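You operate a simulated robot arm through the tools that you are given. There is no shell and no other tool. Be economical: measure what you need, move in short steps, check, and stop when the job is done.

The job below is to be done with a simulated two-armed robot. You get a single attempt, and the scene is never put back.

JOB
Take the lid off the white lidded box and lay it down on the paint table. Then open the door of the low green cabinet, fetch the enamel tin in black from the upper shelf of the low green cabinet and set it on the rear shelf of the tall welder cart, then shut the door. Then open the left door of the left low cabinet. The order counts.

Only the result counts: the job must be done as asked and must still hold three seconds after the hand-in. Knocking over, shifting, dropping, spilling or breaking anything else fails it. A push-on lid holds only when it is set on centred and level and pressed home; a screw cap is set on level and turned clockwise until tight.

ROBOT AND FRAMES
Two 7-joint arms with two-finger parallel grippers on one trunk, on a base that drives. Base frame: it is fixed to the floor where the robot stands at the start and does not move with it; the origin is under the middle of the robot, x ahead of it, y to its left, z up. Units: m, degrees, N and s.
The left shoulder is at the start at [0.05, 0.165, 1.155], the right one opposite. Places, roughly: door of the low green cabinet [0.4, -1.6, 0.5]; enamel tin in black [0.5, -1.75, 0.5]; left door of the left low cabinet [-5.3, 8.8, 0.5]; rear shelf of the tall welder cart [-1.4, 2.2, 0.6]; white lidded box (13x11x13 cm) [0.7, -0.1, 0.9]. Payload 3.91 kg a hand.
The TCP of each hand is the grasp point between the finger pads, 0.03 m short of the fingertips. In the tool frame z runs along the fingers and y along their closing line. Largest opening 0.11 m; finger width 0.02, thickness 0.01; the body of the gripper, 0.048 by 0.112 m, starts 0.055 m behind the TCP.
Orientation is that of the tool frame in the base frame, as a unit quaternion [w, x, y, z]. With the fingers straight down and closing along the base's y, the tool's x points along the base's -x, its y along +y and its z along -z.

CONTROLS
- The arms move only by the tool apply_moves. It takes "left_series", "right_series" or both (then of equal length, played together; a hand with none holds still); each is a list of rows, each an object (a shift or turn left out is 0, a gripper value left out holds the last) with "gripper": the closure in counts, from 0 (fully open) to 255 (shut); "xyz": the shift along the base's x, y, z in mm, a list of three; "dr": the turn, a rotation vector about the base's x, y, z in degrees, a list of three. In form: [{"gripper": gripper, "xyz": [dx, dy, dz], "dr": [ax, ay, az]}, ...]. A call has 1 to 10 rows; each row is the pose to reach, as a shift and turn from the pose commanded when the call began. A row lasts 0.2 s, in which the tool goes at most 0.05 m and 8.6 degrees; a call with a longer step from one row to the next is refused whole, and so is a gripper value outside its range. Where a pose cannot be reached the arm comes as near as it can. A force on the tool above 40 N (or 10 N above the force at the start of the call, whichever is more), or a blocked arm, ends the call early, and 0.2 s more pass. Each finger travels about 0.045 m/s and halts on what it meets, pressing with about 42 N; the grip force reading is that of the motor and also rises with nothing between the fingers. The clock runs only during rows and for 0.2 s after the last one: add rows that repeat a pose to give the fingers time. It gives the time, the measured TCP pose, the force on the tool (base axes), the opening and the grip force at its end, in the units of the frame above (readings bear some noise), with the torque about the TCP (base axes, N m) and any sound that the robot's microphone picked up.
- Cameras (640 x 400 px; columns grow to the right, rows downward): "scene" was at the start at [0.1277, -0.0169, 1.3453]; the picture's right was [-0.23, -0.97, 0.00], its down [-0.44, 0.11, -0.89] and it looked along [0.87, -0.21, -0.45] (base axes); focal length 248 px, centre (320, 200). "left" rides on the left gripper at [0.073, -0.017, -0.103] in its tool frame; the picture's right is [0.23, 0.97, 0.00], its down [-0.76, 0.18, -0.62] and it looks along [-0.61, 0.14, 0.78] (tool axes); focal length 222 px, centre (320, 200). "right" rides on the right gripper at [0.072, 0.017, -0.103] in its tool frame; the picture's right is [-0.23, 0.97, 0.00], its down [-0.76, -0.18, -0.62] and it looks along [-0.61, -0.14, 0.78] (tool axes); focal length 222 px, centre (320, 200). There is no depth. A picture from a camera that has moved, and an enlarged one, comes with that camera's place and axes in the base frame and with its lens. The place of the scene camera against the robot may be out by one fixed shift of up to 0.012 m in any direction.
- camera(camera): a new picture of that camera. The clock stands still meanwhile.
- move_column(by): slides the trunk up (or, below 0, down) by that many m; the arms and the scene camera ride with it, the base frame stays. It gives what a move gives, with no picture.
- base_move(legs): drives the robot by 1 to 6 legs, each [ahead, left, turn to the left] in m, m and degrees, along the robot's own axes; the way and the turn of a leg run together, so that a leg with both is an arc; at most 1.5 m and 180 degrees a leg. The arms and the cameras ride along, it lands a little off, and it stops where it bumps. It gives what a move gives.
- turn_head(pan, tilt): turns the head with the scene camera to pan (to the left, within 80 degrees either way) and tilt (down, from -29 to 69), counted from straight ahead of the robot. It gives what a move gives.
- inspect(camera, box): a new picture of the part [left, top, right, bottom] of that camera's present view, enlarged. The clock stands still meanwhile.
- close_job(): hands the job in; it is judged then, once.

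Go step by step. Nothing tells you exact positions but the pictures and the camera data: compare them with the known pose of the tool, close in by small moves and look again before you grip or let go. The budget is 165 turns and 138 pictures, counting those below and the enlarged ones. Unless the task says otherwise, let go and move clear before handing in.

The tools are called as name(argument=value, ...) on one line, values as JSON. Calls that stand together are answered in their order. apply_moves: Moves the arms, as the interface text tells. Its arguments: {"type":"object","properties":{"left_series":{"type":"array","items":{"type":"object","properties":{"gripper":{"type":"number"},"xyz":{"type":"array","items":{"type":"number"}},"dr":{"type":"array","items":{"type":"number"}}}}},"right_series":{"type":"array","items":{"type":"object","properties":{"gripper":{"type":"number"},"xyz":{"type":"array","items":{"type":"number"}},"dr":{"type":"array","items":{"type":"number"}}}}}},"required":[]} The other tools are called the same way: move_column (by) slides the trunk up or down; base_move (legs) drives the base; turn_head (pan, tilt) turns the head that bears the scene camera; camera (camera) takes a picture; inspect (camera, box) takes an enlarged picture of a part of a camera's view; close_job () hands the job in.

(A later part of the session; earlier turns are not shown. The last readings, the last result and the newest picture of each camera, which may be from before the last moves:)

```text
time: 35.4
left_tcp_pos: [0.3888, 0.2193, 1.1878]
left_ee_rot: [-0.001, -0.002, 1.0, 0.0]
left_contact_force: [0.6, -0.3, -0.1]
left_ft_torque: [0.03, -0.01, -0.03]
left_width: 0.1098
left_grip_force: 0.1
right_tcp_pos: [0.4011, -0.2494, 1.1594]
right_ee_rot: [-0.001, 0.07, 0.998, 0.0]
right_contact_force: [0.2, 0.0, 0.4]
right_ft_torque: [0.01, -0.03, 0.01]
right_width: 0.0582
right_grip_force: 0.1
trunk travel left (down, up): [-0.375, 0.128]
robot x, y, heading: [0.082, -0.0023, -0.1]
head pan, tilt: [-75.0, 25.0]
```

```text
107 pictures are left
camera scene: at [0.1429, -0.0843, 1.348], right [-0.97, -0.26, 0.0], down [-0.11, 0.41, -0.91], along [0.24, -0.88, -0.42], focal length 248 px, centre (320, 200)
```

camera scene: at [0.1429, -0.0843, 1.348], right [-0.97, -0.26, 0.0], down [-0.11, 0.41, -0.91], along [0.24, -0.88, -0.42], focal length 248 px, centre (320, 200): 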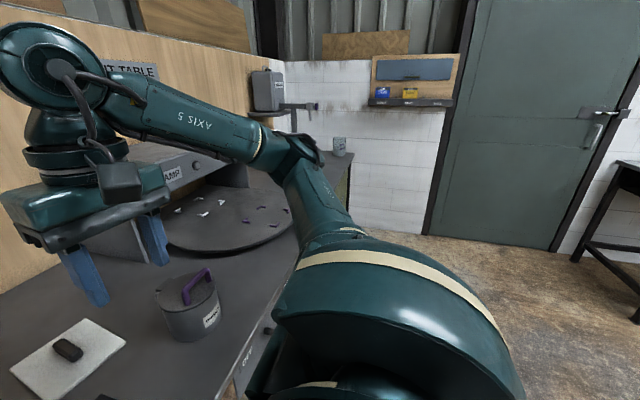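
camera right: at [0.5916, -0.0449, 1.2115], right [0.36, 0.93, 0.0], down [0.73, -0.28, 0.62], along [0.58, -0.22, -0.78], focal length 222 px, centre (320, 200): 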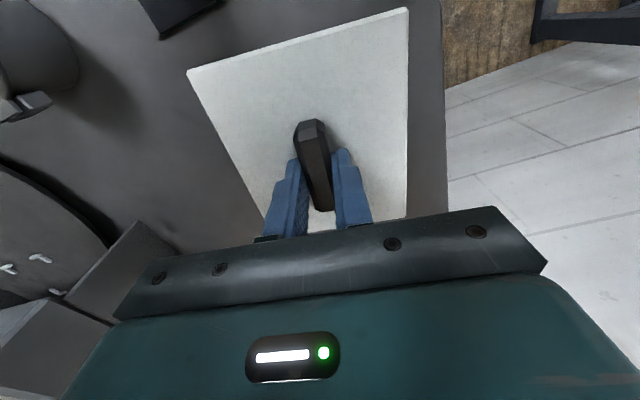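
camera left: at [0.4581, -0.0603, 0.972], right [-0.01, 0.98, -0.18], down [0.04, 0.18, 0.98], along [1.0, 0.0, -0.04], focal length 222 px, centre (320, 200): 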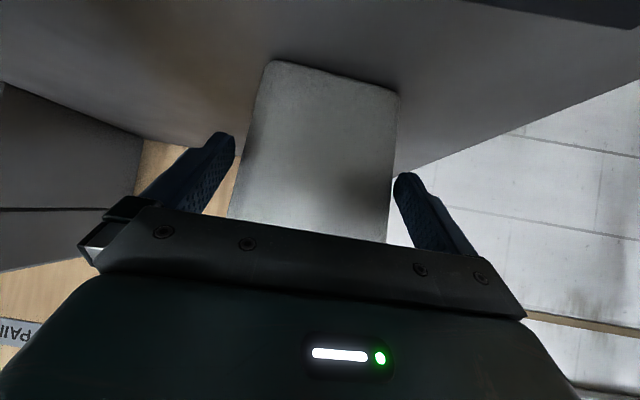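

The green cabinet is to the right along the table's side. I back off from the table, strafe right and look.

base_move(legs=[[-0.35, 0, 0], [0, -0.8, 0]])

turn_head(pan=-45, tilt=35)

camera(camera="scene")

```text
time: 41.6
left_tcp_pos: [0.0423, -0.5984, 1.1885]
left_ee_rot: [-0.002, 0.005, 1.0, 0.0]
left_contact_force: [0.2, 0.3, -0.6]
left_ft_torque: [0.04, 0.0, 0.04]
left_width: 0.1098
left_grip_force: 0.0
right_tcp_pos: [0.046, -1.0669, 1.16]
right_ee_rot: [0.0, 0.077, 0.997, 0.0]
right_contact_force: [-0.2, 1.1, 0.3]
right_ft_torque: [-0.01, 0.0, -0.02]
right_width: 0.0584
right_grip_force: 0.0
trunk travel left (down, up): [-0.375, 0.128]
robot x, y, heading: [-0.2732, -0.8097, -0.9]
head pan, tilt: [-75.0, 25.0]
```

```text
time: 42.6
left_tcp_pos: [0.0416, -0.5994, 1.1893]
left_ee_rot: [-0.001, 0.006, 1.0, 0.0]
left_contact_force: [0.6, -1.1, -0.6]
left_ft_torque: [0.03, -0.02, 0.0]
left_width: 0.1103
left_grip_force: 0.1
right_tcp_pos: [0.0475, -1.0659, 1.1591]
right_ee_rot: [0.0, 0.076, 0.997, 0.0]
right_contact_force: [-0.1, 0.7, -0.1]
right_ft_torque: [-0.01, -0.01, -0.02]
right_width: 0.0582
right_grip_force: 0.1
trunk travel left (down, up): [-0.375, 0.128]
robot x, y, heading: [-0.2721, -0.8135, -0.9]
head pan, tilt: [-45.0, 35.0]
```

```text
106 pictures are left
camera scene: at [-0.1705, -0.8726, 1.3323], right [-0.72, -0.7, 0.0], down [-0.4, 0.41, -0.82], along [0.57, -0.59, -0.57], focal length 248 px, centre (320, 200)
```

scene: 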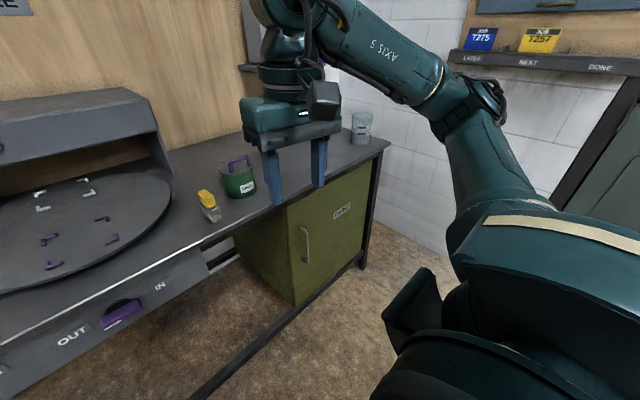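

The green cabinet is under the table's right end; its door faces me with a vertical bar handle at about (0.38, -1.37, 0.58) and probably hinges on the right. I strafe nearer and lower the trunk.

base_move(legs=[[0, -0.35, 0.9]])

move_column(by=-0.3)

turn_head(pan=-20, tilt=25)

camera(camera="scene")

camera(camera="right")

```text
time: 44.9
left_tcp_pos: [0.0366, -0.9516, 1.1889]
left_ee_rot: [-0.001, 0.0, 1.0, 0.0]
left_contact_force: [-1.0, -0.6, -0.4]
left_ft_torque: [-0.01, 0.0, 0.02]
left_width: 0.1098
left_grip_force: 0.0
right_tcp_pos: [0.047, -1.4194, 1.1596]
right_ee_rot: [0.0, 0.072, 0.997, 0.0]
right_contact_force: [0.4, -0.2, -0.2]
right_ft_torque: [0.03, -0.05, 0.01]
right_width: 0.0581
right_grip_force: 0.1
trunk travel left (down, up): [-0.375, 0.128]
robot x, y, heading: [-0.2742, -1.1674, -0.0]
head pan, tilt: [-45.0, 35.0]
```

```text
time: 47.9
left_tcp_pos: [0.0368, -0.9517, 0.889]
left_ee_rot: [-0.001, 0.001, 1.0, 0.0]
left_contact_force: [0.6, -1.3, -0.2]
left_ft_torque: [0.02, 0.03, 0.0]
left_width: 0.1101
left_grip_force: 0.1
right_tcp_pos: [0.0466, -1.4185, 0.861]
right_ee_rot: [0.0, 0.071, 0.997, 0.0]
right_contact_force: [0.4, 0.2, -0.7]
right_ft_torque: [0.0, -0.03, -0.02]
right_width: 0.0584
right_grip_force: 0.0
trunk travel left (down, up): [-0.075, 0.428]
robot x, y, heading: [-0.2738, -1.1707, -0.1]
head pan, tilt: [-45.0, 35.0]
```

```text
time: 48.7
left_tcp_pos: [0.037, -0.95, 0.8891]
left_ee_rot: [-0.001, 0.001, 1.0, 0.0]
left_contact_force: [-0.4, 0.5, -0.4]
left_ft_torque: [0.02, -0.01, -0.01]
left_width: 0.1102
left_grip_force: 0.0
right_tcp_pos: [0.0469, -1.4185, 0.8597]
right_ee_rot: [0.0, 0.072, 0.997, 0.0]
right_contact_force: [0.9, -0.4, -0.2]
right_ft_torque: [-0.02, 0.02, 0.03]
right_width: 0.0584
right_grip_force: 0.0
trunk travel left (down, up): [-0.075, 0.428]
robot x, y, heading: [-0.2705, -1.17, -0.3]
head pan, tilt: [-20.0, 25.0]
```

```text
105 pictures are left
camera scene: at [-0.1485, -1.1958, 1.048], right [-0.35, -0.94, 0.0], down [-0.4, 0.15, -0.91], along [0.85, -0.31, -0.42], focal length 248 px, centre (320, 200)
```

scene: 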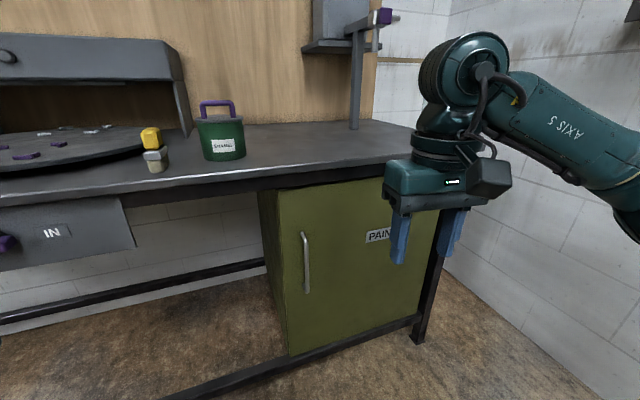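

```text
104 pictures are left
camera right: at [-0.023, -1.3921, 0.9645], right [0.36, 0.93, 0.0], down [0.73, -0.28, 0.62], along [0.58, -0.23, -0.78], focal length 222 px, centre (320, 200)
```

right: 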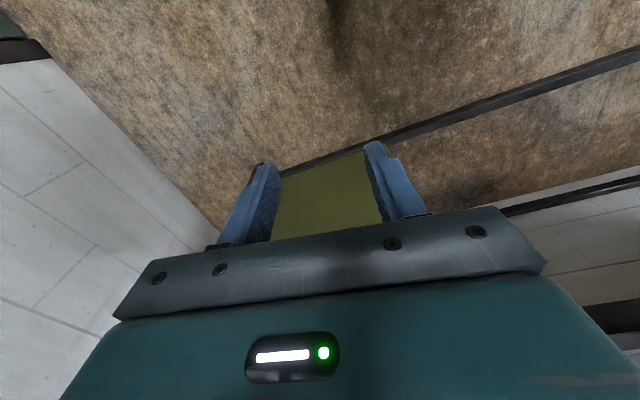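

The handle triangulates to (0.362, -1.339), z 0.51–0.71. I pitch the right hand 40° down-forward and bring it to a standoff in front of the handle.

apply_moves(right_series=[{"xyz": [10, 10, -20], "dr": [-0.45, -6.2, 0.9], "gripper": 0}, {"xyz": [25, 20, -45], "dr": [-0.9, -12.5, 1.9]}, {"xyz": [45, 30, -70], "dr": [-1.3, -18.7, 2.8]}, {"xyz": [70, 40, -95], "dr": [-1.75, -24.9, 3.75]}, {"xyz": [100, 50, -120], "dr": [-2.2, -31.2, 4.7]}, {"xyz": [130, 60, -145], "dr": [-2.6, -37.4, 5.6]}, {"xyz": [160, 70, -170], "dr": [-3.1, -43.7, 6.6]}, {"xyz": [190, 79, -195], "dr": [-3.5, -49.9, 7.5]}, {"xyz": [193, 79, -200], "dr": [-3.5, -49.9, 7.5]}])

camera(camera="right")

camera(camera="scene")

```text
time: 50.7
left_tcp_pos: [0.0369, -0.9494, 0.8889]
left_ee_rot: [-0.001, 0.001, 1.0, 0.001]
left_contact_force: [0.0, -0.3, 0.0]
left_ft_torque: [0.01, -0.01, 0.02]
left_width: 0.1101
left_grip_force: 0.1
right_tcp_pos: [0.2426, -1.3402, 0.6604]
right_ee_rot: [0.423, 0.001, 0.906, 0.0]
right_contact_force: [-0.8, -0.9, -0.5]
right_ft_torque: [-0.02, 0.01, 0.03]
right_width: 0.11
right_grip_force: 0.1
trunk travel left (down, up): [-0.075, 0.428]
robot x, y, heading: [-0.2761, -1.1682, -0.3]
head pan, tilt: [-20.0, 25.0]
```

```text
103 pictures are left
camera right: at [0.1162, -1.3238, 0.6722], right [0.15, 0.97, 0.18], down [0.01, -0.18, 0.98], along [0.99, -0.14, -0.04], focal length 222 px, centre (320, 200)
```

right: 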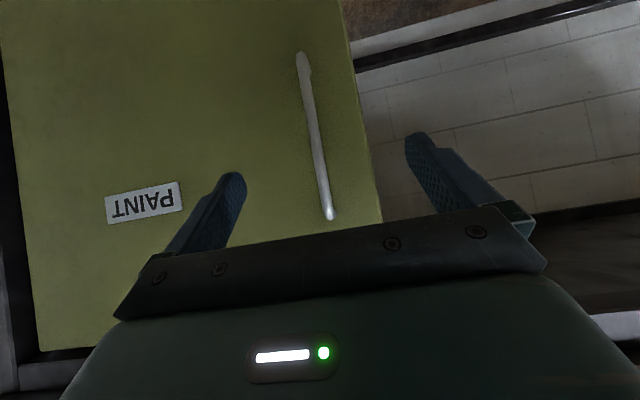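

```text
102 pictures are left
camera scene: at [-0.1485, -1.1958, 1.048], right [-0.35, -0.94, 0.0], down [-0.4, 0.15, -0.91], along [0.85, -0.31, -0.42], focal length 248 px, centre (320, 200)
```

scene: 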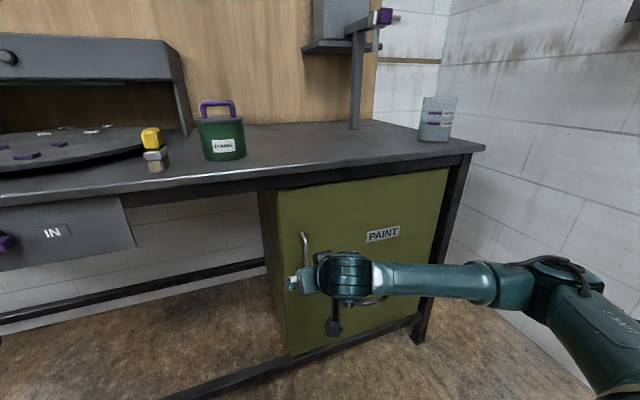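

The bar's y is about -1.352. I shift over and advance toward it, stopping just short for a look.

apply_moves(right_series=[{"xyz": [30, -12, -10]}, {"xyz": [65, -12, -25]}, {"xyz": [95, -12, -35]}, {"xyz": [95, -12, -35]}])

camera(camera="right")

inspect(camera="scene", box=[240, 200, 400, 320])

```text
time: 51.7
left_tcp_pos: [0.0361, -0.9498, 0.8885]
left_ee_rot: [0.0, 0.0, 1.0, 0.0]
left_contact_force: [0.0, 0.2, 0.2]
left_ft_torque: [-0.01, 0.0, 0.0]
left_width: 0.1098
left_grip_force: 0.2
right_tcp_pos: [0.3352, -1.3514, 0.6272]
right_ee_rot: [0.423, 0.002, 0.906, 0.001]
right_contact_force: [0.2, 0.1, 0.0]
right_ft_torque: [0.0, -0.02, -0.03]
right_width: 0.1099
right_grip_force: 0.0
trunk travel left (down, up): [-0.075, 0.428]
robot x, y, heading: [-0.273, -1.1702, -0.3]
head pan, tilt: [-20.0, 25.0]
```

```text
101 pictures are left
camera right: at [0.2095, -1.3354, 0.6387], right [0.15, 0.97, 0.18], down [0.01, -0.18, 0.98], along [0.99, -0.14, -0.04], focal length 222 px, centre (320, 200)
```

right: 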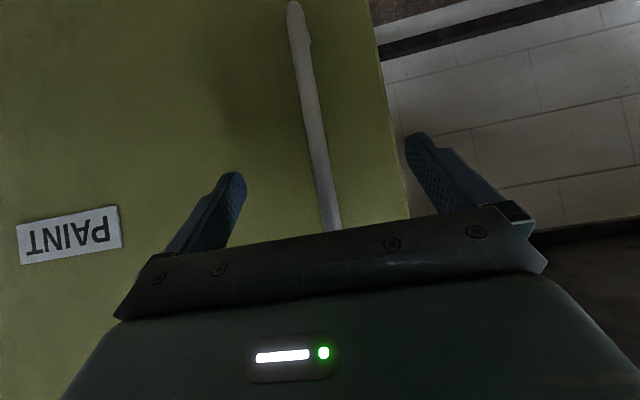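

```text
3.33 times, centred on (320, 260) of scene
camera zoom: at [-0.1485, -1.1958, 1.048], right [-0.35, -0.94, 0.0], down [-0.4, 0.15, -0.91], along [0.85, -0.31, -0.42], focal length 827 px, centre (320, 0)
```

zoom: 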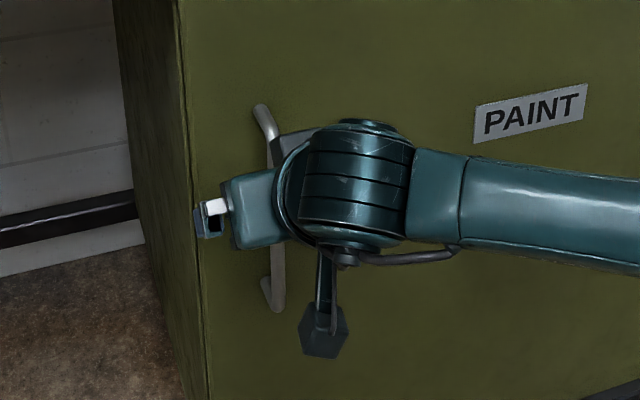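

The door face is at x ≈ 0.389 and the bar is centred between the fingers. I advance 13 mm and close.

apply_moves(right_series=[{"xyz": [7, 0, 0]}, {"xyz": [13, 0, 0]}, {"xyz": [13, 0, 0], "gripper": 255}, {"xyz": [13, 0, 0], "gripper": 255}, {"xyz": [13, 0, 0], "gripper": 255}, {"xyz": [13, 0, 0], "gripper": 255}, {"xyz": [13, 0, 0], "gripper": 255}, {"xyz": [13, 0, 0], "gripper": 255}, {"xyz": [13, 0, 0], "gripper": 255}])

camera(camera="right")

```text
time: 53.7
left_tcp_pos: [0.0365, -0.9503, 0.8884]
left_ee_rot: [-0.002, 0.0, 1.0, -0.001]
left_contact_force: [-0.3, 0.2, 0.1]
left_ft_torque: [-0.01, 0.01, 0.01]
left_width: 0.1099
left_grip_force: 0.0
right_tcp_pos: [0.3486, -1.3504, 0.6257]
right_ee_rot: [0.423, 0.002, 0.906, 0.0]
right_contact_force: [-0.7, 4.2, -0.9]
right_ft_torque: [-0.22, 0.0, 0.03]
right_width: 0.0118
right_grip_force: 44.4
trunk travel left (down, up): [-0.075, 0.428]
robot x, y, heading: [-0.2705, -1.1702, -0.1]
head pan, tilt: [-20.0, 25.0]
```

```text
99 pictures are left
camera right: at [0.2217, -1.3341, 0.6376], right [0.15, 0.97, 0.18], down [0.01, -0.18, 0.98], along [0.99, -0.14, -0.04], focal length 222 px, centre (320, 200)
```

right: 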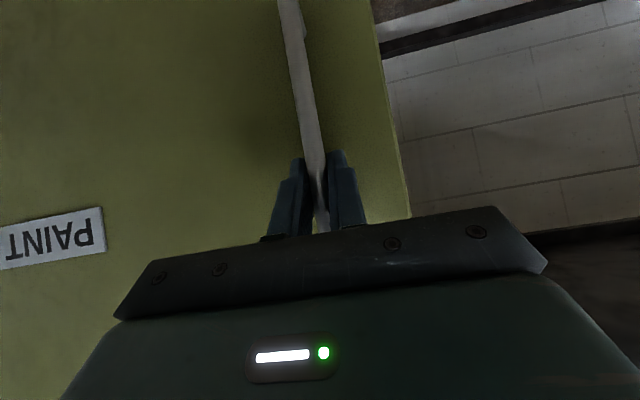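

The bar is gripped at 12 mm. I pull along the door's arc by about 18°.

apply_moves(right_series=[{"xyz": [-13, 0, 0], "dr": [0, 0, 1.5]}, {"xyz": [-26, -1, 0], "dr": [0, 0, 3]}, {"xyz": [-52, -3, 0], "dr": [0, 0, 6]}, {"xyz": [-78, -6, 0], "dr": [0, 0, 9]}, {"xyz": [-104, -11, 0], "dr": [0, 0, 12]}, {"xyz": [-129, -17, 0], "dr": [0, 0, 15]}, {"xyz": [-155, -25, 0], "dr": [0, 0, 18]}, {"xyz": [-155, -25, 0], "dr": [0, 0, 18]}])

camera(camera="scene")

```text
time: 55.1
left_tcp_pos: [0.0362, -0.9521, 0.8889]
left_ee_rot: [-0.002, 0.001, 1.0, -0.001]
left_contact_force: [0.0, -0.1, 0.3]
left_ft_torque: [-0.02, 0.02, 0.0]
left_width: 0.1099
left_grip_force: 0.0
right_tcp_pos: [0.2349, -1.3761, 0.6257]
right_ee_rot: [0.421, -0.096, 0.901, 0.039]
right_contact_force: [1.0, -2.5, -1.2]
right_ft_torque: [0.78, -0.09, -0.24]
right_width: 0.0118
right_grip_force: 44.8
trunk travel left (down, up): [-0.075, 0.428]
robot x, y, heading: [-0.2731, -1.1691, -0.4]
head pan, tilt: [-20.0, 25.0]
stopped in row 6 (right hand): the force on the tool passed its limit (the readings are from after the stop); the commanded pose is now the measured one
```

```text
98 pictures are left
camera scene: at [-0.1481, -1.1965, 1.0478], right [-0.35, -0.94, 0.0], down [-0.4, 0.15, -0.91], along [0.85, -0.31, -0.42], focal length 248 px, centre (320, 200)
```

scene: 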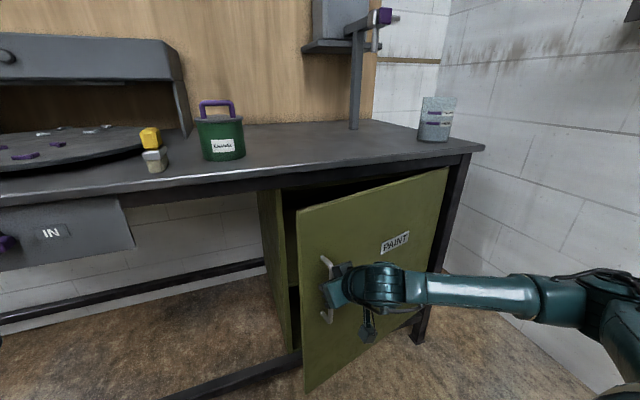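

The door is swinging open with the right-side hinge. I pull a bit more.

apply_moves(right_series=[{"xyz": [-15, -4, 0], "dr": [0, 0, 2]}, {"xyz": [-30, -8, 0], "dr": [0, 0, 4]}, {"xyz": [-45, -13, 0], "dr": [0, 0, 6]}, {"xyz": [-60, -19, 0], "dr": [0, 0, 8]}, {"xyz": [-75, -26, 0], "dr": [0, 0, 10]}, {"xyz": [-75, -26, 0], "dr": [0, 0, 10]}])

```text
time: 56.3
left_tcp_pos: [0.0373, -0.9523, 0.8905]
left_ee_rot: [0.0, 0.002, 1.0, -0.001]
left_contact_force: [-0.8, 0.5, -0.5]
left_ft_torque: [0.0, 0.0, 0.02]
left_width: 0.1102
left_grip_force: 0.0
right_tcp_pos: [0.1648, -1.407, 0.6241]
right_ee_rot: [0.418, -0.166, 0.891, 0.065]
right_contact_force: [0.8, -3.3, -0.3]
right_ft_torque: [1.16, 0.33, -0.16]
right_width: 0.0121
right_grip_force: 44.9
trunk travel left (down, up): [-0.075, 0.428]
robot x, y, heading: [-0.271, -1.1711, -0.4]
head pan, tilt: [-20.0, 25.0]
stopped in row 6 (right hand): the force on the tool passed its limit (the readings are from after the stop); the commanded pose is now the measured one
```

It is at about 21° now. I follow the corrected arc to about 38°.

apply_moves(right_series=[{"xyz": [-22, -10, 0], "dr": [0, 0, 3]}, {"xyz": [-43, -21, 0], "dr": [0, 0, 6]}, {"xyz": [-63, -34, 0], "dr": [0, 0, 9]}, {"xyz": [-83, -47, 0], "dr": [0, 0, 12]}, {"xyz": [-102, -61, 0], "dr": [0, 0, 15]}, {"xyz": [-115, -72, 0], "dr": [0, 0, 17]}, {"xyz": [-115, -72, 0], "dr": [0, 0, 17]}])

camera(camera="scene")

```text
time: 57.5
left_tcp_pos: [0.0384, -0.9532, 0.8889]
left_ee_rot: [-0.001, 0.002, 1.0, 0.0]
left_contact_force: [0.0, -0.4, -0.2]
left_ft_torque: [0.05, 0.02, -0.01]
left_width: 0.1101
left_grip_force: 0.0
right_tcp_pos: [0.0786, -1.4666, 0.6252]
right_ee_rot: [0.408, -0.263, 0.868, 0.102]
right_contact_force: [2.5, -2.5, 1.1]
right_ft_torque: [0.87, 1.1, -0.18]
right_width: 0.0126
right_grip_force: 45.4
trunk travel left (down, up): [-0.075, 0.428]
robot x, y, heading: [-0.2735, -1.1686, -0.3]
head pan, tilt: [-20.0, 25.0]
stopped in row 5 (right hand): the force on the tool passed its limit (the readings are from after the stop); the commanded pose is now the measured one
```

```text
97 pictures are left
camera scene: at [-0.1475, -1.1974, 1.0479], right [-0.35, -0.94, 0.0], down [-0.4, 0.15, -0.91], along [0.85, -0.31, -0.42], focal length 248 px, centre (320, 200)
```

scene: 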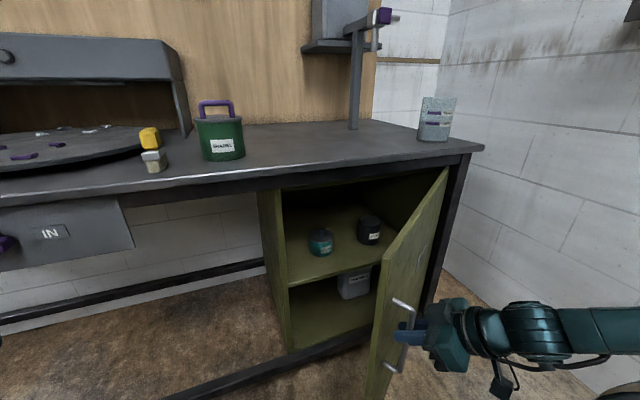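

The door is open about 35° and the cabinet inside is visible: a black tin and a teal one on the upper shelf. I release the handle and retract the right hand outward and up.

apply_moves(right_series=[{"gripper": 120}, {"gripper": 60}, {"gripper": 60}, {"xyz": [-25, -17, 0], "gripper": 60}, {"xyz": [-55, -36, 0]}, {"xyz": [-70, -46, 30]}, {"xyz": [-80, -50, 75]}, {"xyz": [-85, -50, 120]}, {"xyz": [-90, -40, 165]}, {"xyz": [-95, -30, 210]}])

camera(camera="scene")

```text
time: 59.6
left_tcp_pos: [0.0383, -0.9523, 0.8881]
left_ee_rot: [-0.001, 0.002, 1.0, 0.0]
left_contact_force: [1.5, 0.5, 0.1]
left_ft_torque: [0.01, 0.0, 0.01]
left_width: 0.1098
left_grip_force: 0.0
right_tcp_pos: [0.0273, -1.5077, 0.777]
right_ee_rot: [0.409, -0.266, 0.867, 0.102]
right_contact_force: [0.4, -0.6, 0.2]
right_ft_torque: [0.0, -0.01, -0.01]
right_width: 0.0843
right_grip_force: 0.1
right hand out of reach, approached as far as the arm can: row 7, 8, 9, 10
trunk travel left (down, up): [-0.075, 0.428]
robot x, y, heading: [-0.2716, -1.1692, -0.1]
head pan, tilt: [-20.0, 25.0]
```

```text
96 pictures are left
camera scene: at [-0.1479, -1.1972, 1.048], right [-0.35, -0.94, 0.0], down [-0.4, 0.15, -0.91], along [0.85, -0.31, -0.42], focal length 248 px, centre (320, 200)
```

scene: 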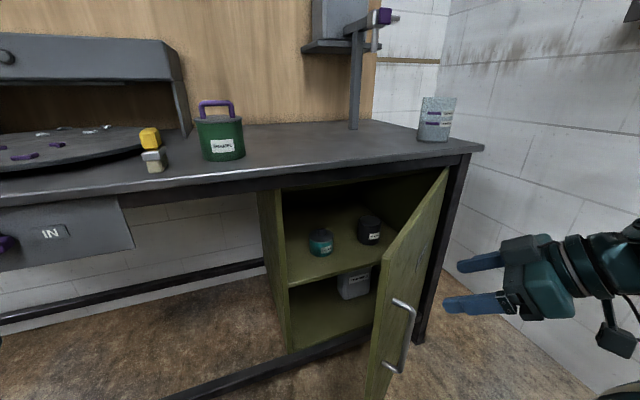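

apply_moves(right_series=[{"xyz": [-15, -5, 15], "dr": [0, 0, -8.4]}, {"xyz": [-30, -10, 35], "dr": [0, 0, -16.8]}, {"xyz": [-40, -10, 60], "dr": [0, 0, -25.2]}, {"xyz": [-40, -10, 85], "dr": [0, 0, -33.6]}, {"xyz": [-40, 10, 110], "dr": [0, 0, -33.6]}, {"xyz": [-40, 30, 130], "dr": [0, 0, -33.6]}, {"xyz": [-40, 60, 150], "dr": [0, 0, -33.6]}, {"xyz": [-40, 90, 160], "dr": [0, 0, -33.6]}, {"xyz": [-40, 110, 160], "dr": [0, 0, -33.6]}])

camera(camera="scene")

```text
time: 61.6
left_tcp_pos: [0.039, -0.952, 0.8892]
left_ee_rot: [-0.001, 0.001, 1.0, 0.0]
left_contact_force: [-0.6, 0.8, 0.0]
left_ft_torque: [0.01, -0.01, -0.02]
left_width: 0.1099
left_grip_force: 0.0
right_tcp_pos: [-0.0126, -1.3974, 0.9489]
right_ee_rot: [0.42, -0.004, 0.907, -0.02]
right_contact_force: [-0.5, -0.1, 0.6]
right_ft_torque: [0.0, 0.01, 0.0]
right_width: 0.084
right_grip_force: 0.1
right hand out of reach, approached as far as the arm can: row 1, 2, 3, 4, 5, 6, 7, 8, 9
trunk travel left (down, up): [-0.075, 0.428]
robot x, y, heading: [-0.2724, -1.1691, -0.3]
head pan, tilt: [-20.0, 25.0]
```

```text
95 pictures are left
camera scene: at [-0.1479, -1.1971, 1.048], right [-0.35, -0.94, 0.0], down [-0.4, 0.15, -0.91], along [0.85, -0.31, -0.42], focal length 248 px, centre (320, 200)
```

scene: 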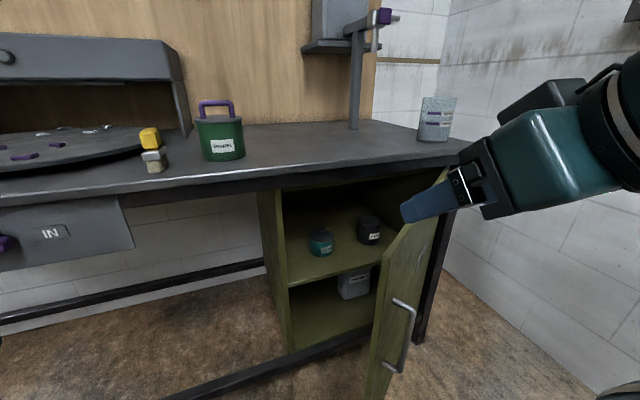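

The right hand is above the door. I route it around the free edge to the inside so it can push the door wider.

apply_moves(right_series=[{"xyz": [0, 45, 0], "gripper": 255}, {"xyz": [0, 90, 0]}, {"xyz": [10, 130, 0]}, {"xyz": [30, 140, -40]}, {"xyz": [50, 140, -85]}, {"xyz": [70, 140, -130]}, {"xyz": [85, 140, -177]}, {"xyz": [100, 140, -223]}, {"xyz": [125, 140, -265]}, {"xyz": [165, 140, -290]}])

camera(camera="scene")

```text
time: 62.3
left_tcp_pos: [0.037, -0.9532, 0.8886]
left_ee_rot: [0.0, 0.001, 1.0, 0.0]
left_contact_force: [-0.7, -1.2, -0.1]
left_ft_torque: [0.05, -0.04, 0.01]
left_width: 0.1102
left_grip_force: 0.2
right_tcp_pos: [-0.0068, -1.3225, 0.9503]
right_ee_rot: [0.413, -0.004, 0.91, -0.024]
right_contact_force: [1.4, -0.1, 5.7]
right_ft_torque: [0.14, 0.71, -0.11]
right_width: 0.0302
right_grip_force: 0.1
trunk travel left (down, up): [-0.075, 0.428]
robot x, y, heading: [-0.2726, -1.1688, -0.5]
head pan, tilt: [-20.0, 25.0]
stopped in row 3 (right hand): the force on the tool passed its limit (the readings are from after the stop); the commanded pose is now the measured one
```

```text
94 pictures are left
camera scene: at [-0.148, -1.1973, 1.0494], right [-0.35, -0.94, 0.0], down [-0.38, 0.14, -0.91], along [0.86, -0.32, -0.41], focal length 248 px, centre (320, 200)
```

scene: 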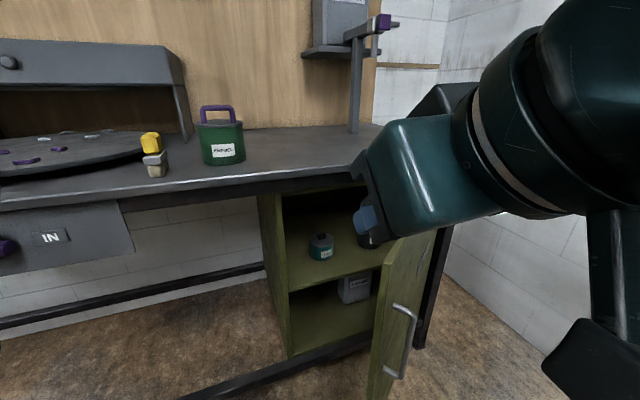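

The arm brushed my own body. I back off slightly, then go forward over the door edge before lowering.

apply_moves(right_series=[{"xyz": [10, -15, 0], "gripper": 255}, {"xyz": [45, -15, 0]}, {"xyz": [85, 0, 0]}, {"xyz": [125, 25, 0]}, {"xyz": [150, 50, -25]}, {"xyz": [160, 60, -65]}, {"xyz": [165, 60, -110]}, {"xyz": [170, 60, -155]}, {"xyz": [175, 60, -200]}, {"xyz": [185, 60, -245]}])

camera(camera="scene")

```text
time: 64.5
left_tcp_pos: [0.0375, -0.9526, 0.8893]
left_ee_rot: [0.0, 0.002, 1.0, 0.0]
left_contact_force: [0.5, -0.6, -0.2]
left_ft_torque: [-0.01, -0.02, -0.02]
left_width: 0.11
left_grip_force: 0.2
right_tcp_pos: [0.1756, -1.2855, 0.7132]
right_ee_rot: [0.414, -0.006, 0.91, -0.023]
right_contact_force: [-0.5, 0.1, -0.5]
right_ft_torque: [0.0, -0.01, 0.02]
right_width: 0.0001
right_grip_force: 37.8
right hand out of reach, approached as far as the arm can: row 9, 10
trunk travel left (down, up): [-0.075, 0.428]
robot x, y, heading: [-0.2743, -1.1712, -0.3]
head pan, tilt: [-20.0, 25.0]
```

```text
93 pictures are left
camera scene: at [-0.148, -1.197, 1.0481], right [-0.35, -0.94, 0.0], down [-0.4, 0.15, -0.91], along [0.85, -0.31, -0.42], focal length 248 px, centre (320, 200)
```

scene: 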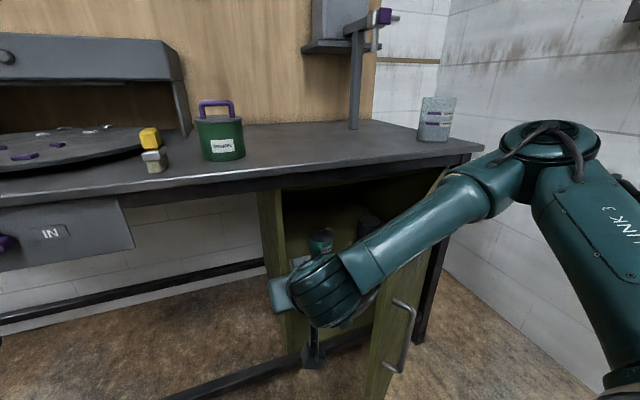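

The hand is inside the door's edge. I sweep it toward -y to push the door wider.

apply_moves(right_series=[{"xyz": [10, -30, 0]}, {"xyz": [15, -60, 0]}, {"xyz": [20, -90, 0]}, {"xyz": [20, -120, 0]}, {"xyz": [20, -150, 0]}])

camera(camera="scene")

```text
time: 65.7
left_tcp_pos: [0.0375, -0.9521, 0.889]
left_ee_rot: [-0.001, 0.002, 1.0, 0.0]
left_contact_force: [-0.5, 0.4, -0.2]
left_ft_torque: [0.0, -0.01, -0.02]
left_width: 0.1099
left_grip_force: 0.0
right_tcp_pos: [0.1954, -1.439, 0.7132]
right_ee_rot: [0.414, -0.004, 0.91, -0.024]
right_contact_force: [-0.1, 0.4, 0.1]
right_ft_torque: [0.01, 0.0, -0.03]
right_width: 0.0
right_grip_force: 38.1
trunk travel left (down, up): [-0.075, 0.428]
robot x, y, heading: [-0.2724, -1.1717, -0.4]
head pan, tilt: [-20.0, 25.0]
```

```text
92 pictures are left
camera scene: at [-0.1477, -1.1973, 1.048], right [-0.35, -0.94, 0.0], down [-0.4, 0.15, -0.91], along [0.85, -0.31, -0.42], focal length 248 px, centre (320, 200)
```

scene: 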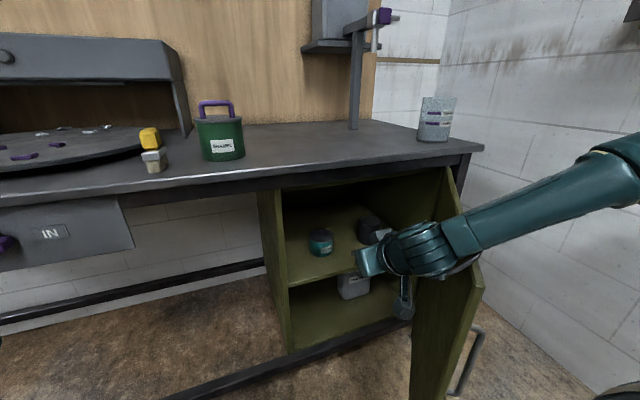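

The door opens freely. I keep sweeping.

apply_moves(right_series=[{"xyz": [0, -30, 0]}, {"xyz": [0, -60, 0]}, {"xyz": [0, -90, 0]}, {"xyz": [-10, -120, 0]}, {"xyz": [-20, -150, 0]}, {"xyz": [-30, -180, 0]}])

camera(camera="scene")

```text
time: 67.1
left_tcp_pos: [0.0378, -0.9518, 0.889]
left_ee_rot: [-0.001, 0.003, 1.0, 0.0]
left_contact_force: [1.3, 0.2, 0.1]
left_ft_torque: [0.0, 0.02, -0.03]
left_width: 0.1102
left_grip_force: 0.0
right_tcp_pos: [0.1656, -1.6133, 0.7128]
right_ee_rot: [0.413, -0.005, 0.91, -0.024]
right_contact_force: [-0.4, 0.6, 0.2]
right_ft_torque: [0.02, -0.01, -0.01]
right_width: 0.0001
right_grip_force: 38.1
trunk travel left (down, up): [-0.075, 0.428]
robot x, y, heading: [-0.2743, -1.1706, -0.5]
head pan, tilt: [-20.0, 25.0]
```

```text
91 pictures are left
camera scene: at [-0.1479, -1.1971, 1.048], right [-0.35, -0.94, 0.0], down [-0.4, 0.15, -0.91], along [0.85, -0.31, -0.42], focal length 248 px, centre (320, 200)
```

scene: 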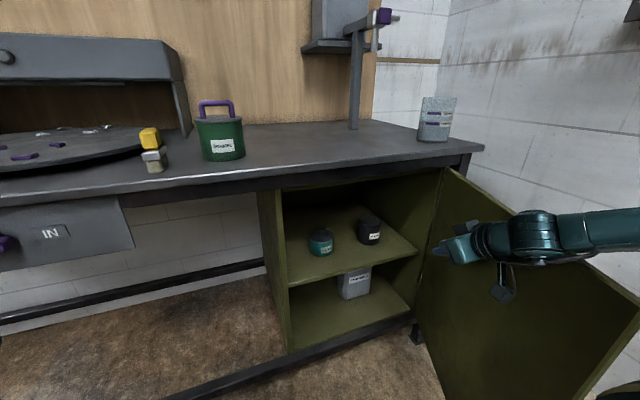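

The door stands wide open, about 95°. I zoom in on the tins.

inspect(camera="scene", box=[270, 180, 430, 310])

camera(camera="right")

```text
3.08 times, centred on (350, 245) of scene
camera zoom: at [-0.1479, -1.1971, 1.048], right [-0.35, -0.94, 0.0], down [-0.4, 0.15, -0.91], along [0.85, -0.31, -0.42], focal length 764 px, centre (228, 62)
```

zoom: 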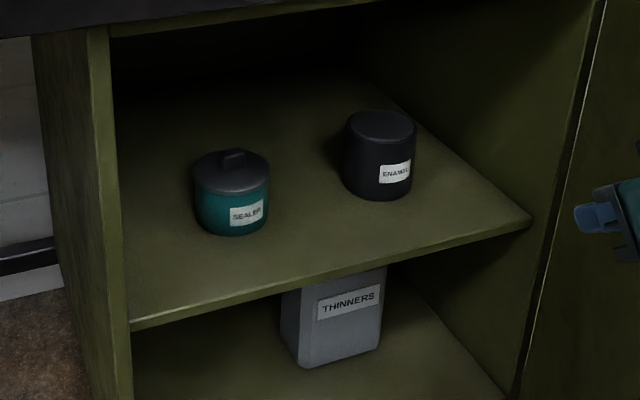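

```text
89 pictures are left
camera right: at [0.0392, -1.5942, 0.7283], right [0.16, 0.98, 0.13], down [0.03, -0.13, 0.99], along [0.99, -0.15, -0.05], focal length 222 px, centre (320, 200)
```

right: 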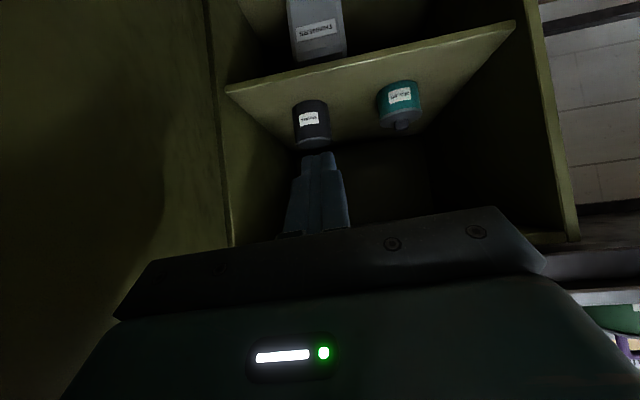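

The black enamel tin is at about (0.584, -1.676), z 0.46–0.57, roughly 9.5 cm wide. I bring the hand in, then move the base in front of the opening.

apply_moves(right_series=[{"xyz": [-10, 45, 0], "gripper": 0}, {"xyz": [-25, 90, 0]}, {"xyz": [-40, 130, 5]}, {"xyz": [-55, 170, 10]}, {"xyz": [-65, 200, 15]}, {"xyz": [-65, 200, 15]}])

base_move(legs=[[0, -0.25, 0]])

turn_head(pan=-40, tilt=35)

camera(camera="scene")

```text
time: 68.7
left_tcp_pos: [0.0438, -0.9721, 0.8884]
left_ee_rot: [0.005, 0.039, 0.999, -0.003]
left_contact_force: [0.2, -0.7, 1.1]
left_ft_torque: [0.0, -0.03, 0.03]
left_width: 0.11
left_grip_force: 0.1
right_tcp_pos: [0.1176, -1.4615, 0.742]
right_ee_rot: [0.42, 0.036, 0.904, -0.069]
right_contact_force: [0.0, 0.0, 0.2]
right_ft_torque: [-0.02, 0.0, 0.01]
right_width: 0.1101
right_grip_force: 0.1
right hand out of reach, approached as far as the arm can: row 3, 4, 5, 6
trunk travel left (down, up): [-0.075, 0.428]
robot x, y, heading: [-0.2768, -1.1695, -4.7]
head pan, tilt: [-20.0, 25.0]
stopped in row 6 (right hand): the arm was blocked; the commanded pose is now the measured one
```

```text
time: 69.5
left_tcp_pos: [0.046, -0.9937, 0.8895]
left_ee_rot: [0.001, 0.041, 0.999, -0.002]
left_contact_force: [-0.1, 0.6, 0.5]
left_ft_torque: [-0.01, -0.02, 0.0]
left_width: 0.1103
left_grip_force: 0.0
right_tcp_pos: [0.114, -1.4874, 0.7357]
right_ee_rot: [0.412, 0.04, 0.907, -0.072]
right_contact_force: [0.1, 0.2, -0.5]
right_ft_torque: [-0.03, -0.02, 0.01]
right_width: 0.1099
right_grip_force: 0.0
trunk travel left (down, up): [-0.075, 0.428]
robot x, y, heading: [-0.2778, -1.1891, -4.9]
head pan, tilt: [-20.0, 25.0]
stopped in leg 1: the robot was blocked; the commanded pose is now the measured one
```

```text
time: 70.3
left_tcp_pos: [0.0444, -0.9933, 0.8901]
left_ee_rot: [0.002, 0.04, 0.999, -0.001]
left_contact_force: [-0.6, 0.2, -0.3]
left_ft_torque: [0.0, 0.01, 0.0]
left_width: 0.11
left_grip_force: 0.0
right_tcp_pos: [0.1151, -1.4854, 0.7375]
right_ee_rot: [0.413, 0.039, 0.907, -0.071]
right_contact_force: [0.6, 0.1, -0.4]
right_ft_torque: [0.01, 0.01, 0.0]
right_width: 0.1102
right_grip_force: 0.0
trunk travel left (down, up): [-0.075, 0.428]
robot x, y, heading: [-0.2781, -1.1818, -5.0]
head pan, tilt: [-40.0, 35.0]
```

```text
88 pictures are left
camera scene: at [-0.1819, -1.2449, 1.0328], right [-0.7, -0.71, 0.0], down [-0.4, 0.4, -0.82], along [0.58, -0.58, -0.57], focal length 248 px, centre (320, 200)
```

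scene: 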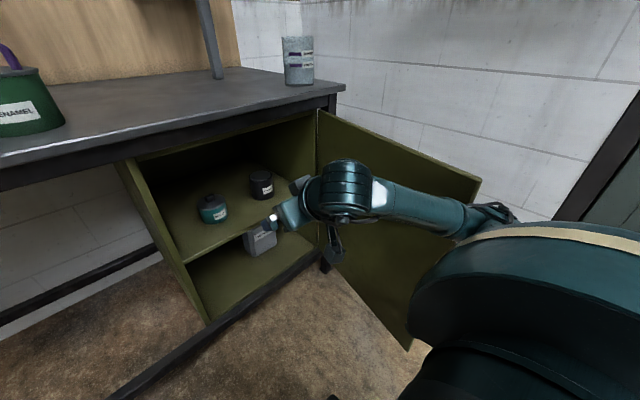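

The elbow splayed against the door when I retracted, and the base turned 5°. I extend the hand again, lower and aim it -20° in yaw, then drive forward instead of strafing.

apply_moves(right_series=[{"xyz": [20, -20, -10], "dr": [0, 0, -3]}, {"xyz": [40, -30, -25], "dr": [0, 0, -6]}, {"xyz": [60, -40, -40], "dr": [0, 0, -9]}, {"xyz": [80, -45, -60], "dr": [0, 0, -12]}, {"xyz": [95, -50, -80], "dr": [0, 0, -15]}, {"xyz": [95, -50, -80], "dr": [0, 0, -15]}])

camera(camera="scene")

```text
time: 72.0
left_tcp_pos: [0.0508, -1.0083, 0.891]
left_ee_rot: [0.003, 0.068, 0.998, -0.003]
left_contact_force: [-0.9, 0.6, 0.8]
left_ft_torque: [0.01, -0.09, -0.01]
left_width: 0.1099
left_grip_force: 0.1
right_tcp_pos: [0.1828, -1.5841, 0.6681]
right_ee_rot: [0.404, 0.194, 0.88, -0.156]
right_contact_force: [-0.4, 0.6, -0.4]
right_ft_torque: [-0.02, 0.01, -0.01]
right_width: 0.11
right_grip_force: 0.1
trunk travel left (down, up): [-0.075, 0.428]
robot x, y, heading: [-0.2795, -1.1872, -8.0]
head pan, tilt: [-40.0, 35.0]
stopped in row 6 (right hand): the arm was blocked; the commanded pose is now the measured one
```

```text
87 pictures are left
camera scene: at [-0.1907, -1.2465, 1.0327], right [-0.74, -0.67, 0.0], down [-0.38, 0.42, -0.82], along [0.55, -0.61, -0.57], focal length 248 px, centre (320, 200)
```

scene: 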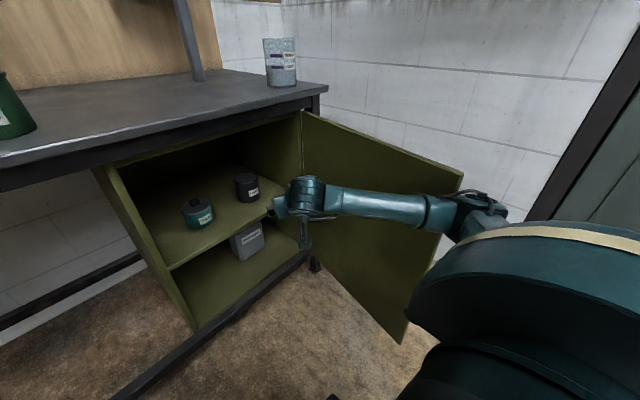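

The elbow is pressing on the door's tip. I shift the base left a little and straighten its heading to free it.

base_move(legs=[[0, 0.12, 8]])

camera(camera="scene")

```text
time: 72.8
left_tcp_pos: [0.051, -0.9915, 0.889]
left_ee_rot: [0.001, 0.063, 0.998, -0.002]
left_contact_force: [-0.1, -0.3, 0.0]
left_ft_torque: [0.02, 0.0, -0.04]
left_width: 0.1099
left_grip_force: 0.1
right_tcp_pos: [0.184, -1.5724, 0.6615]
right_ee_rot: [0.397, 0.192, 0.883, -0.162]
right_contact_force: [-0.3, 1.6, 0.0]
right_ft_torque: [-0.02, -0.01, 0.01]
right_width: 0.1099
right_grip_force: 0.0
trunk travel left (down, up): [-0.075, 0.428]
robot x, y, heading: [-0.2849, -1.1663, -7.2]
head pan, tilt: [-40.0, 35.0]
stopped in leg 1: the robot was blocked; the commanded pose is now the measured one
```

```text
86 pictures are left
camera scene: at [-0.186, -1.2323, 1.0325], right [-0.74, -0.68, 0.0], down [-0.39, 0.42, -0.82], along [0.56, -0.6, -0.57], focal length 248 px, centre (320, 200)
```

scene: 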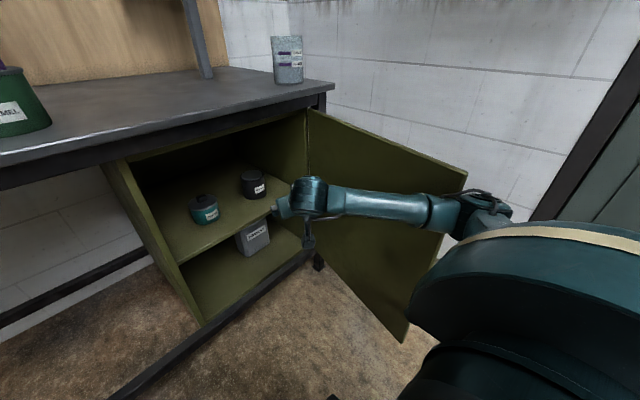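

turn_head(pan=-78, tilt=45)

camera(camera="scene")

```text
time: 73.8
left_tcp_pos: [0.0514, -0.991, 0.8897]
left_ee_rot: [0.003, 0.062, 0.998, -0.001]
left_contact_force: [0.1, 0.8, -0.7]
left_ft_torque: [0.02, 0.0, -0.02]
left_width: 0.11
left_grip_force: 0.0
right_tcp_pos: [0.183, -1.5718, 0.6616]
right_ee_rot: [0.398, 0.191, 0.883, -0.161]
right_contact_force: [0.0, -0.4, 0.2]
right_ft_torque: [0.01, 0.02, 0.0]
right_width: 0.11
right_grip_force: 0.1
trunk travel left (down, up): [-0.075, 0.428]
robot x, y, heading: [-0.279, -1.1676, -7.1]
head pan, tilt: [-78.0, 45.0]
```

```text
85 pictures are left
camera scene: at [-0.2402, -1.2487, 1.0178], right [-1.0, -0.08, -0.01], down [-0.05, 0.7, -0.71], along [0.06, -0.71, -0.71], focal length 248 px, centre (320, 200)
```

scene: 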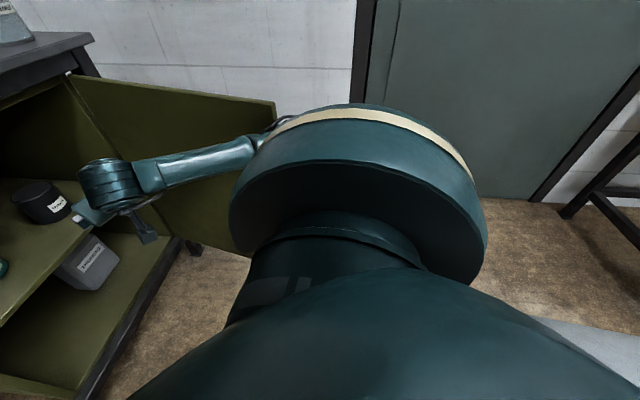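

The elbow has moved past the tip of the door, so turning pushes it end-on into the door. I back up first, then go left and straighten.

base_move(legs=[[-0.12, 0, 0], [0, 0.12, 0], [0, 0.02, 7]])

turn_head(pan=-35, tilt=30)

camera(camera="scene")

```text
time: 76.5
left_tcp_pos: [-0.0742, -0.7993, 0.8888]
left_ee_rot: [0.0, 0.005, 1.0, 0.0]
left_contact_force: [-0.2, 0.4, 0.2]
left_ft_torque: [-0.03, 0.03, 0.01]
left_width: 0.11
left_grip_force: 0.1
right_tcp_pos: [0.1235, -1.3591, 0.6584]
right_ee_rot: [0.403, 0.139, 0.894, -0.136]
right_contact_force: [-0.4, -1.0, -0.6]
right_ft_torque: [-0.04, 0.01, 0.01]
right_width: 0.1101
right_grip_force: 0.2
trunk travel left (down, up): [-0.075, 0.428]
robot x, y, heading: [-0.387, -1.0158, -0.6]
head pan, tilt: [-78.0, 45.0]
```

```text
time: 77.6
left_tcp_pos: [-0.0748, -0.8002, 0.8895]
left_ee_rot: [0.0, 0.004, 1.0, -0.001]
left_contact_force: [0.7, 0.9, -0.2]
left_ft_torque: [-0.01, 0.02, 0.03]
left_width: 0.1098
left_grip_force: 0.1
right_tcp_pos: [0.1237, -1.3594, 0.6582]
right_ee_rot: [0.404, 0.139, 0.894, -0.136]
right_contact_force: [0.4, 0.2, 1.6]
right_ft_torque: [-0.02, 0.02, 0.0]
right_width: 0.1101
right_grip_force: 0.1
trunk travel left (down, up): [-0.075, 0.428]
robot x, y, heading: [-0.3859, -1.0127, -0.6]
head pan, tilt: [-35.0, 30.0]
```

```text
84 pictures are left
camera scene: at [-0.2743, -1.0632, 1.04], right [-0.58, -0.81, 0.0], down [-0.41, 0.29, -0.87], along [0.7, -0.51, -0.5], focal length 248 px, centre (320, 200)
```

scene: 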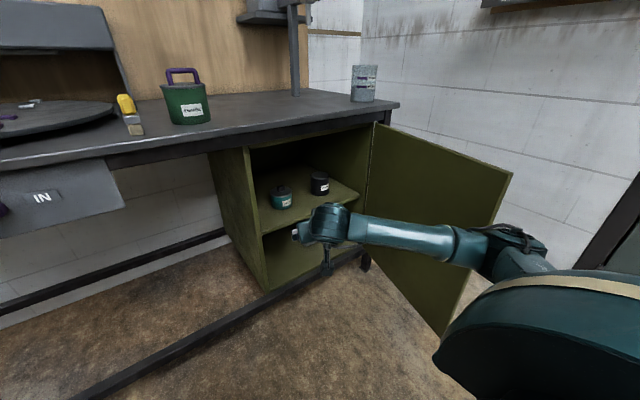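

The arm is free and the door stands at about 68°. I drive in a little and sweep the hand right to open the door further.

base_move(legs=[[0.13, -0.1, 0.6]])

apply_moves(right_series=[{"xyz": [-5, -40, 0]}, {"xyz": [-15, -80, 0]}, {"xyz": [-30, -120, 0]}, {"xyz": [-50, -155, 0]}, {"xyz": [-70, -190, 0]}, {"xyz": [-90, -225, 0]}, {"xyz": [-110, -260, 0]}])

camera(camera="scene")

```text
time: 79.0
left_tcp_pos: [0.0476, -0.8958, 0.8905]
left_ee_rot: [0.0, 0.0, 1.0, -0.001]
left_contact_force: [0.1, 0.4, -0.3]
left_ft_torque: [0.01, -0.01, 0.0]
left_width: 0.1099
left_grip_force: 0.0
right_tcp_pos: [0.2517, -1.453, 0.6583]
right_ee_rot: [0.405, 0.134, 0.894, -0.134]
right_contact_force: [0.0, -0.1, -0.1]
right_ft_torque: [0.02, -0.01, 0.01]
right_width: 0.11
right_grip_force: 0.0
trunk travel left (down, up): [-0.075, 0.428]
robot x, y, heading: [-0.261, -1.1183, -0.2]
head pan, tilt: [-35.0, 30.0]
```

```text
time: 80.6
left_tcp_pos: [0.0484, -0.8957, 0.8885]
left_ee_rot: [-0.001, 0.0, 1.0, -0.001]
left_contact_force: [-0.6, -0.3, 0.6]
left_ft_torque: [0.06, 0.0, 0.03]
left_width: 0.1099
left_grip_force: 0.1
right_tcp_pos: [0.1433, -1.7187, 0.6593]
right_ee_rot: [0.404, 0.136, 0.894, -0.136]
right_contact_force: [0.7, 0.0, -0.3]
right_ft_torque: [0.01, 0.02, 0.02]
right_width: 0.1102
right_grip_force: 0.0
trunk travel left (down, up): [-0.075, 0.428]
robot x, y, heading: [-0.2667, -1.1221, 0.0]
head pan, tilt: [-35.0, 30.0]
```

```text
83 pictures are left
camera scene: at [-0.1499, -1.1625, 1.0401], right [-0.58, -0.82, 0.0], down [-0.41, 0.29, -0.87], along [0.71, -0.5, -0.5], focal length 248 px, centre (320, 200)
```

scene: 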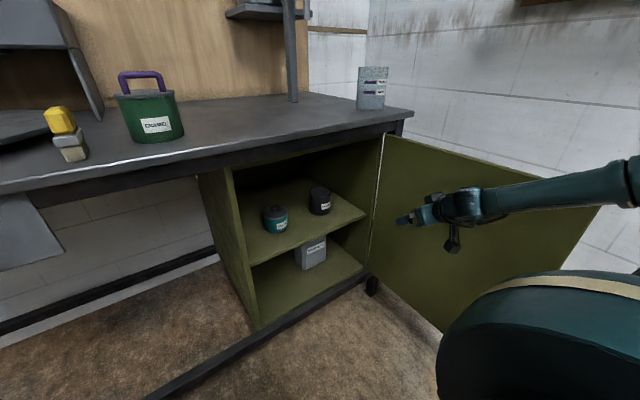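

The door is at about 79°. I strafe right a bit to push it past 90°.

base_move(legs=[[0.06, -0.13, 0]])

camera(camera="scene")

```text
time: 81.8
left_tcp_pos: [0.0882, -0.9885, 0.8897]
left_ee_rot: [-0.001, 0.0, 1.0, -0.002]
left_contact_force: [0.2, -1.0, -0.9]
left_ft_torque: [0.03, -0.02, 0.0]
left_width: 0.11
left_grip_force: 0.1
right_tcp_pos: [0.1829, -1.8056, 0.6588]
right_ee_rot: [0.403, 0.136, 0.895, -0.131]
right_contact_force: [-6.2, 8.6, 5.2]
right_ft_torque: [-0.34, 0.01, -0.4]
right_width: 0.1076
right_grip_force: 0.1
trunk travel left (down, up): [-0.075, 0.428]
robot x, y, heading: [-0.2207, -1.2073, -0.1]
head pan, tilt: [-35.0, 30.0]
stopped in leg 1: the force on the tool passed its limit (the readings are from after the stop); the commanded pose is now the measured one
```

```text
82 pictures are left
camera scene: at [-0.1094, -1.2538, 1.0401], right [-0.58, -0.82, 0.0], down [-0.41, 0.29, -0.87], along [0.71, -0.5, -0.5], focal length 248 px, centre (320, 200)
```

scene: 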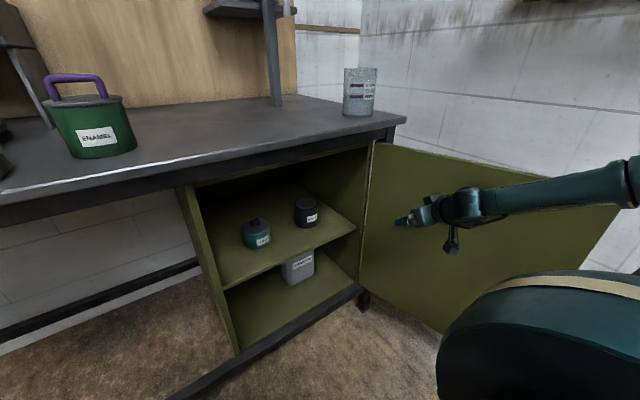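

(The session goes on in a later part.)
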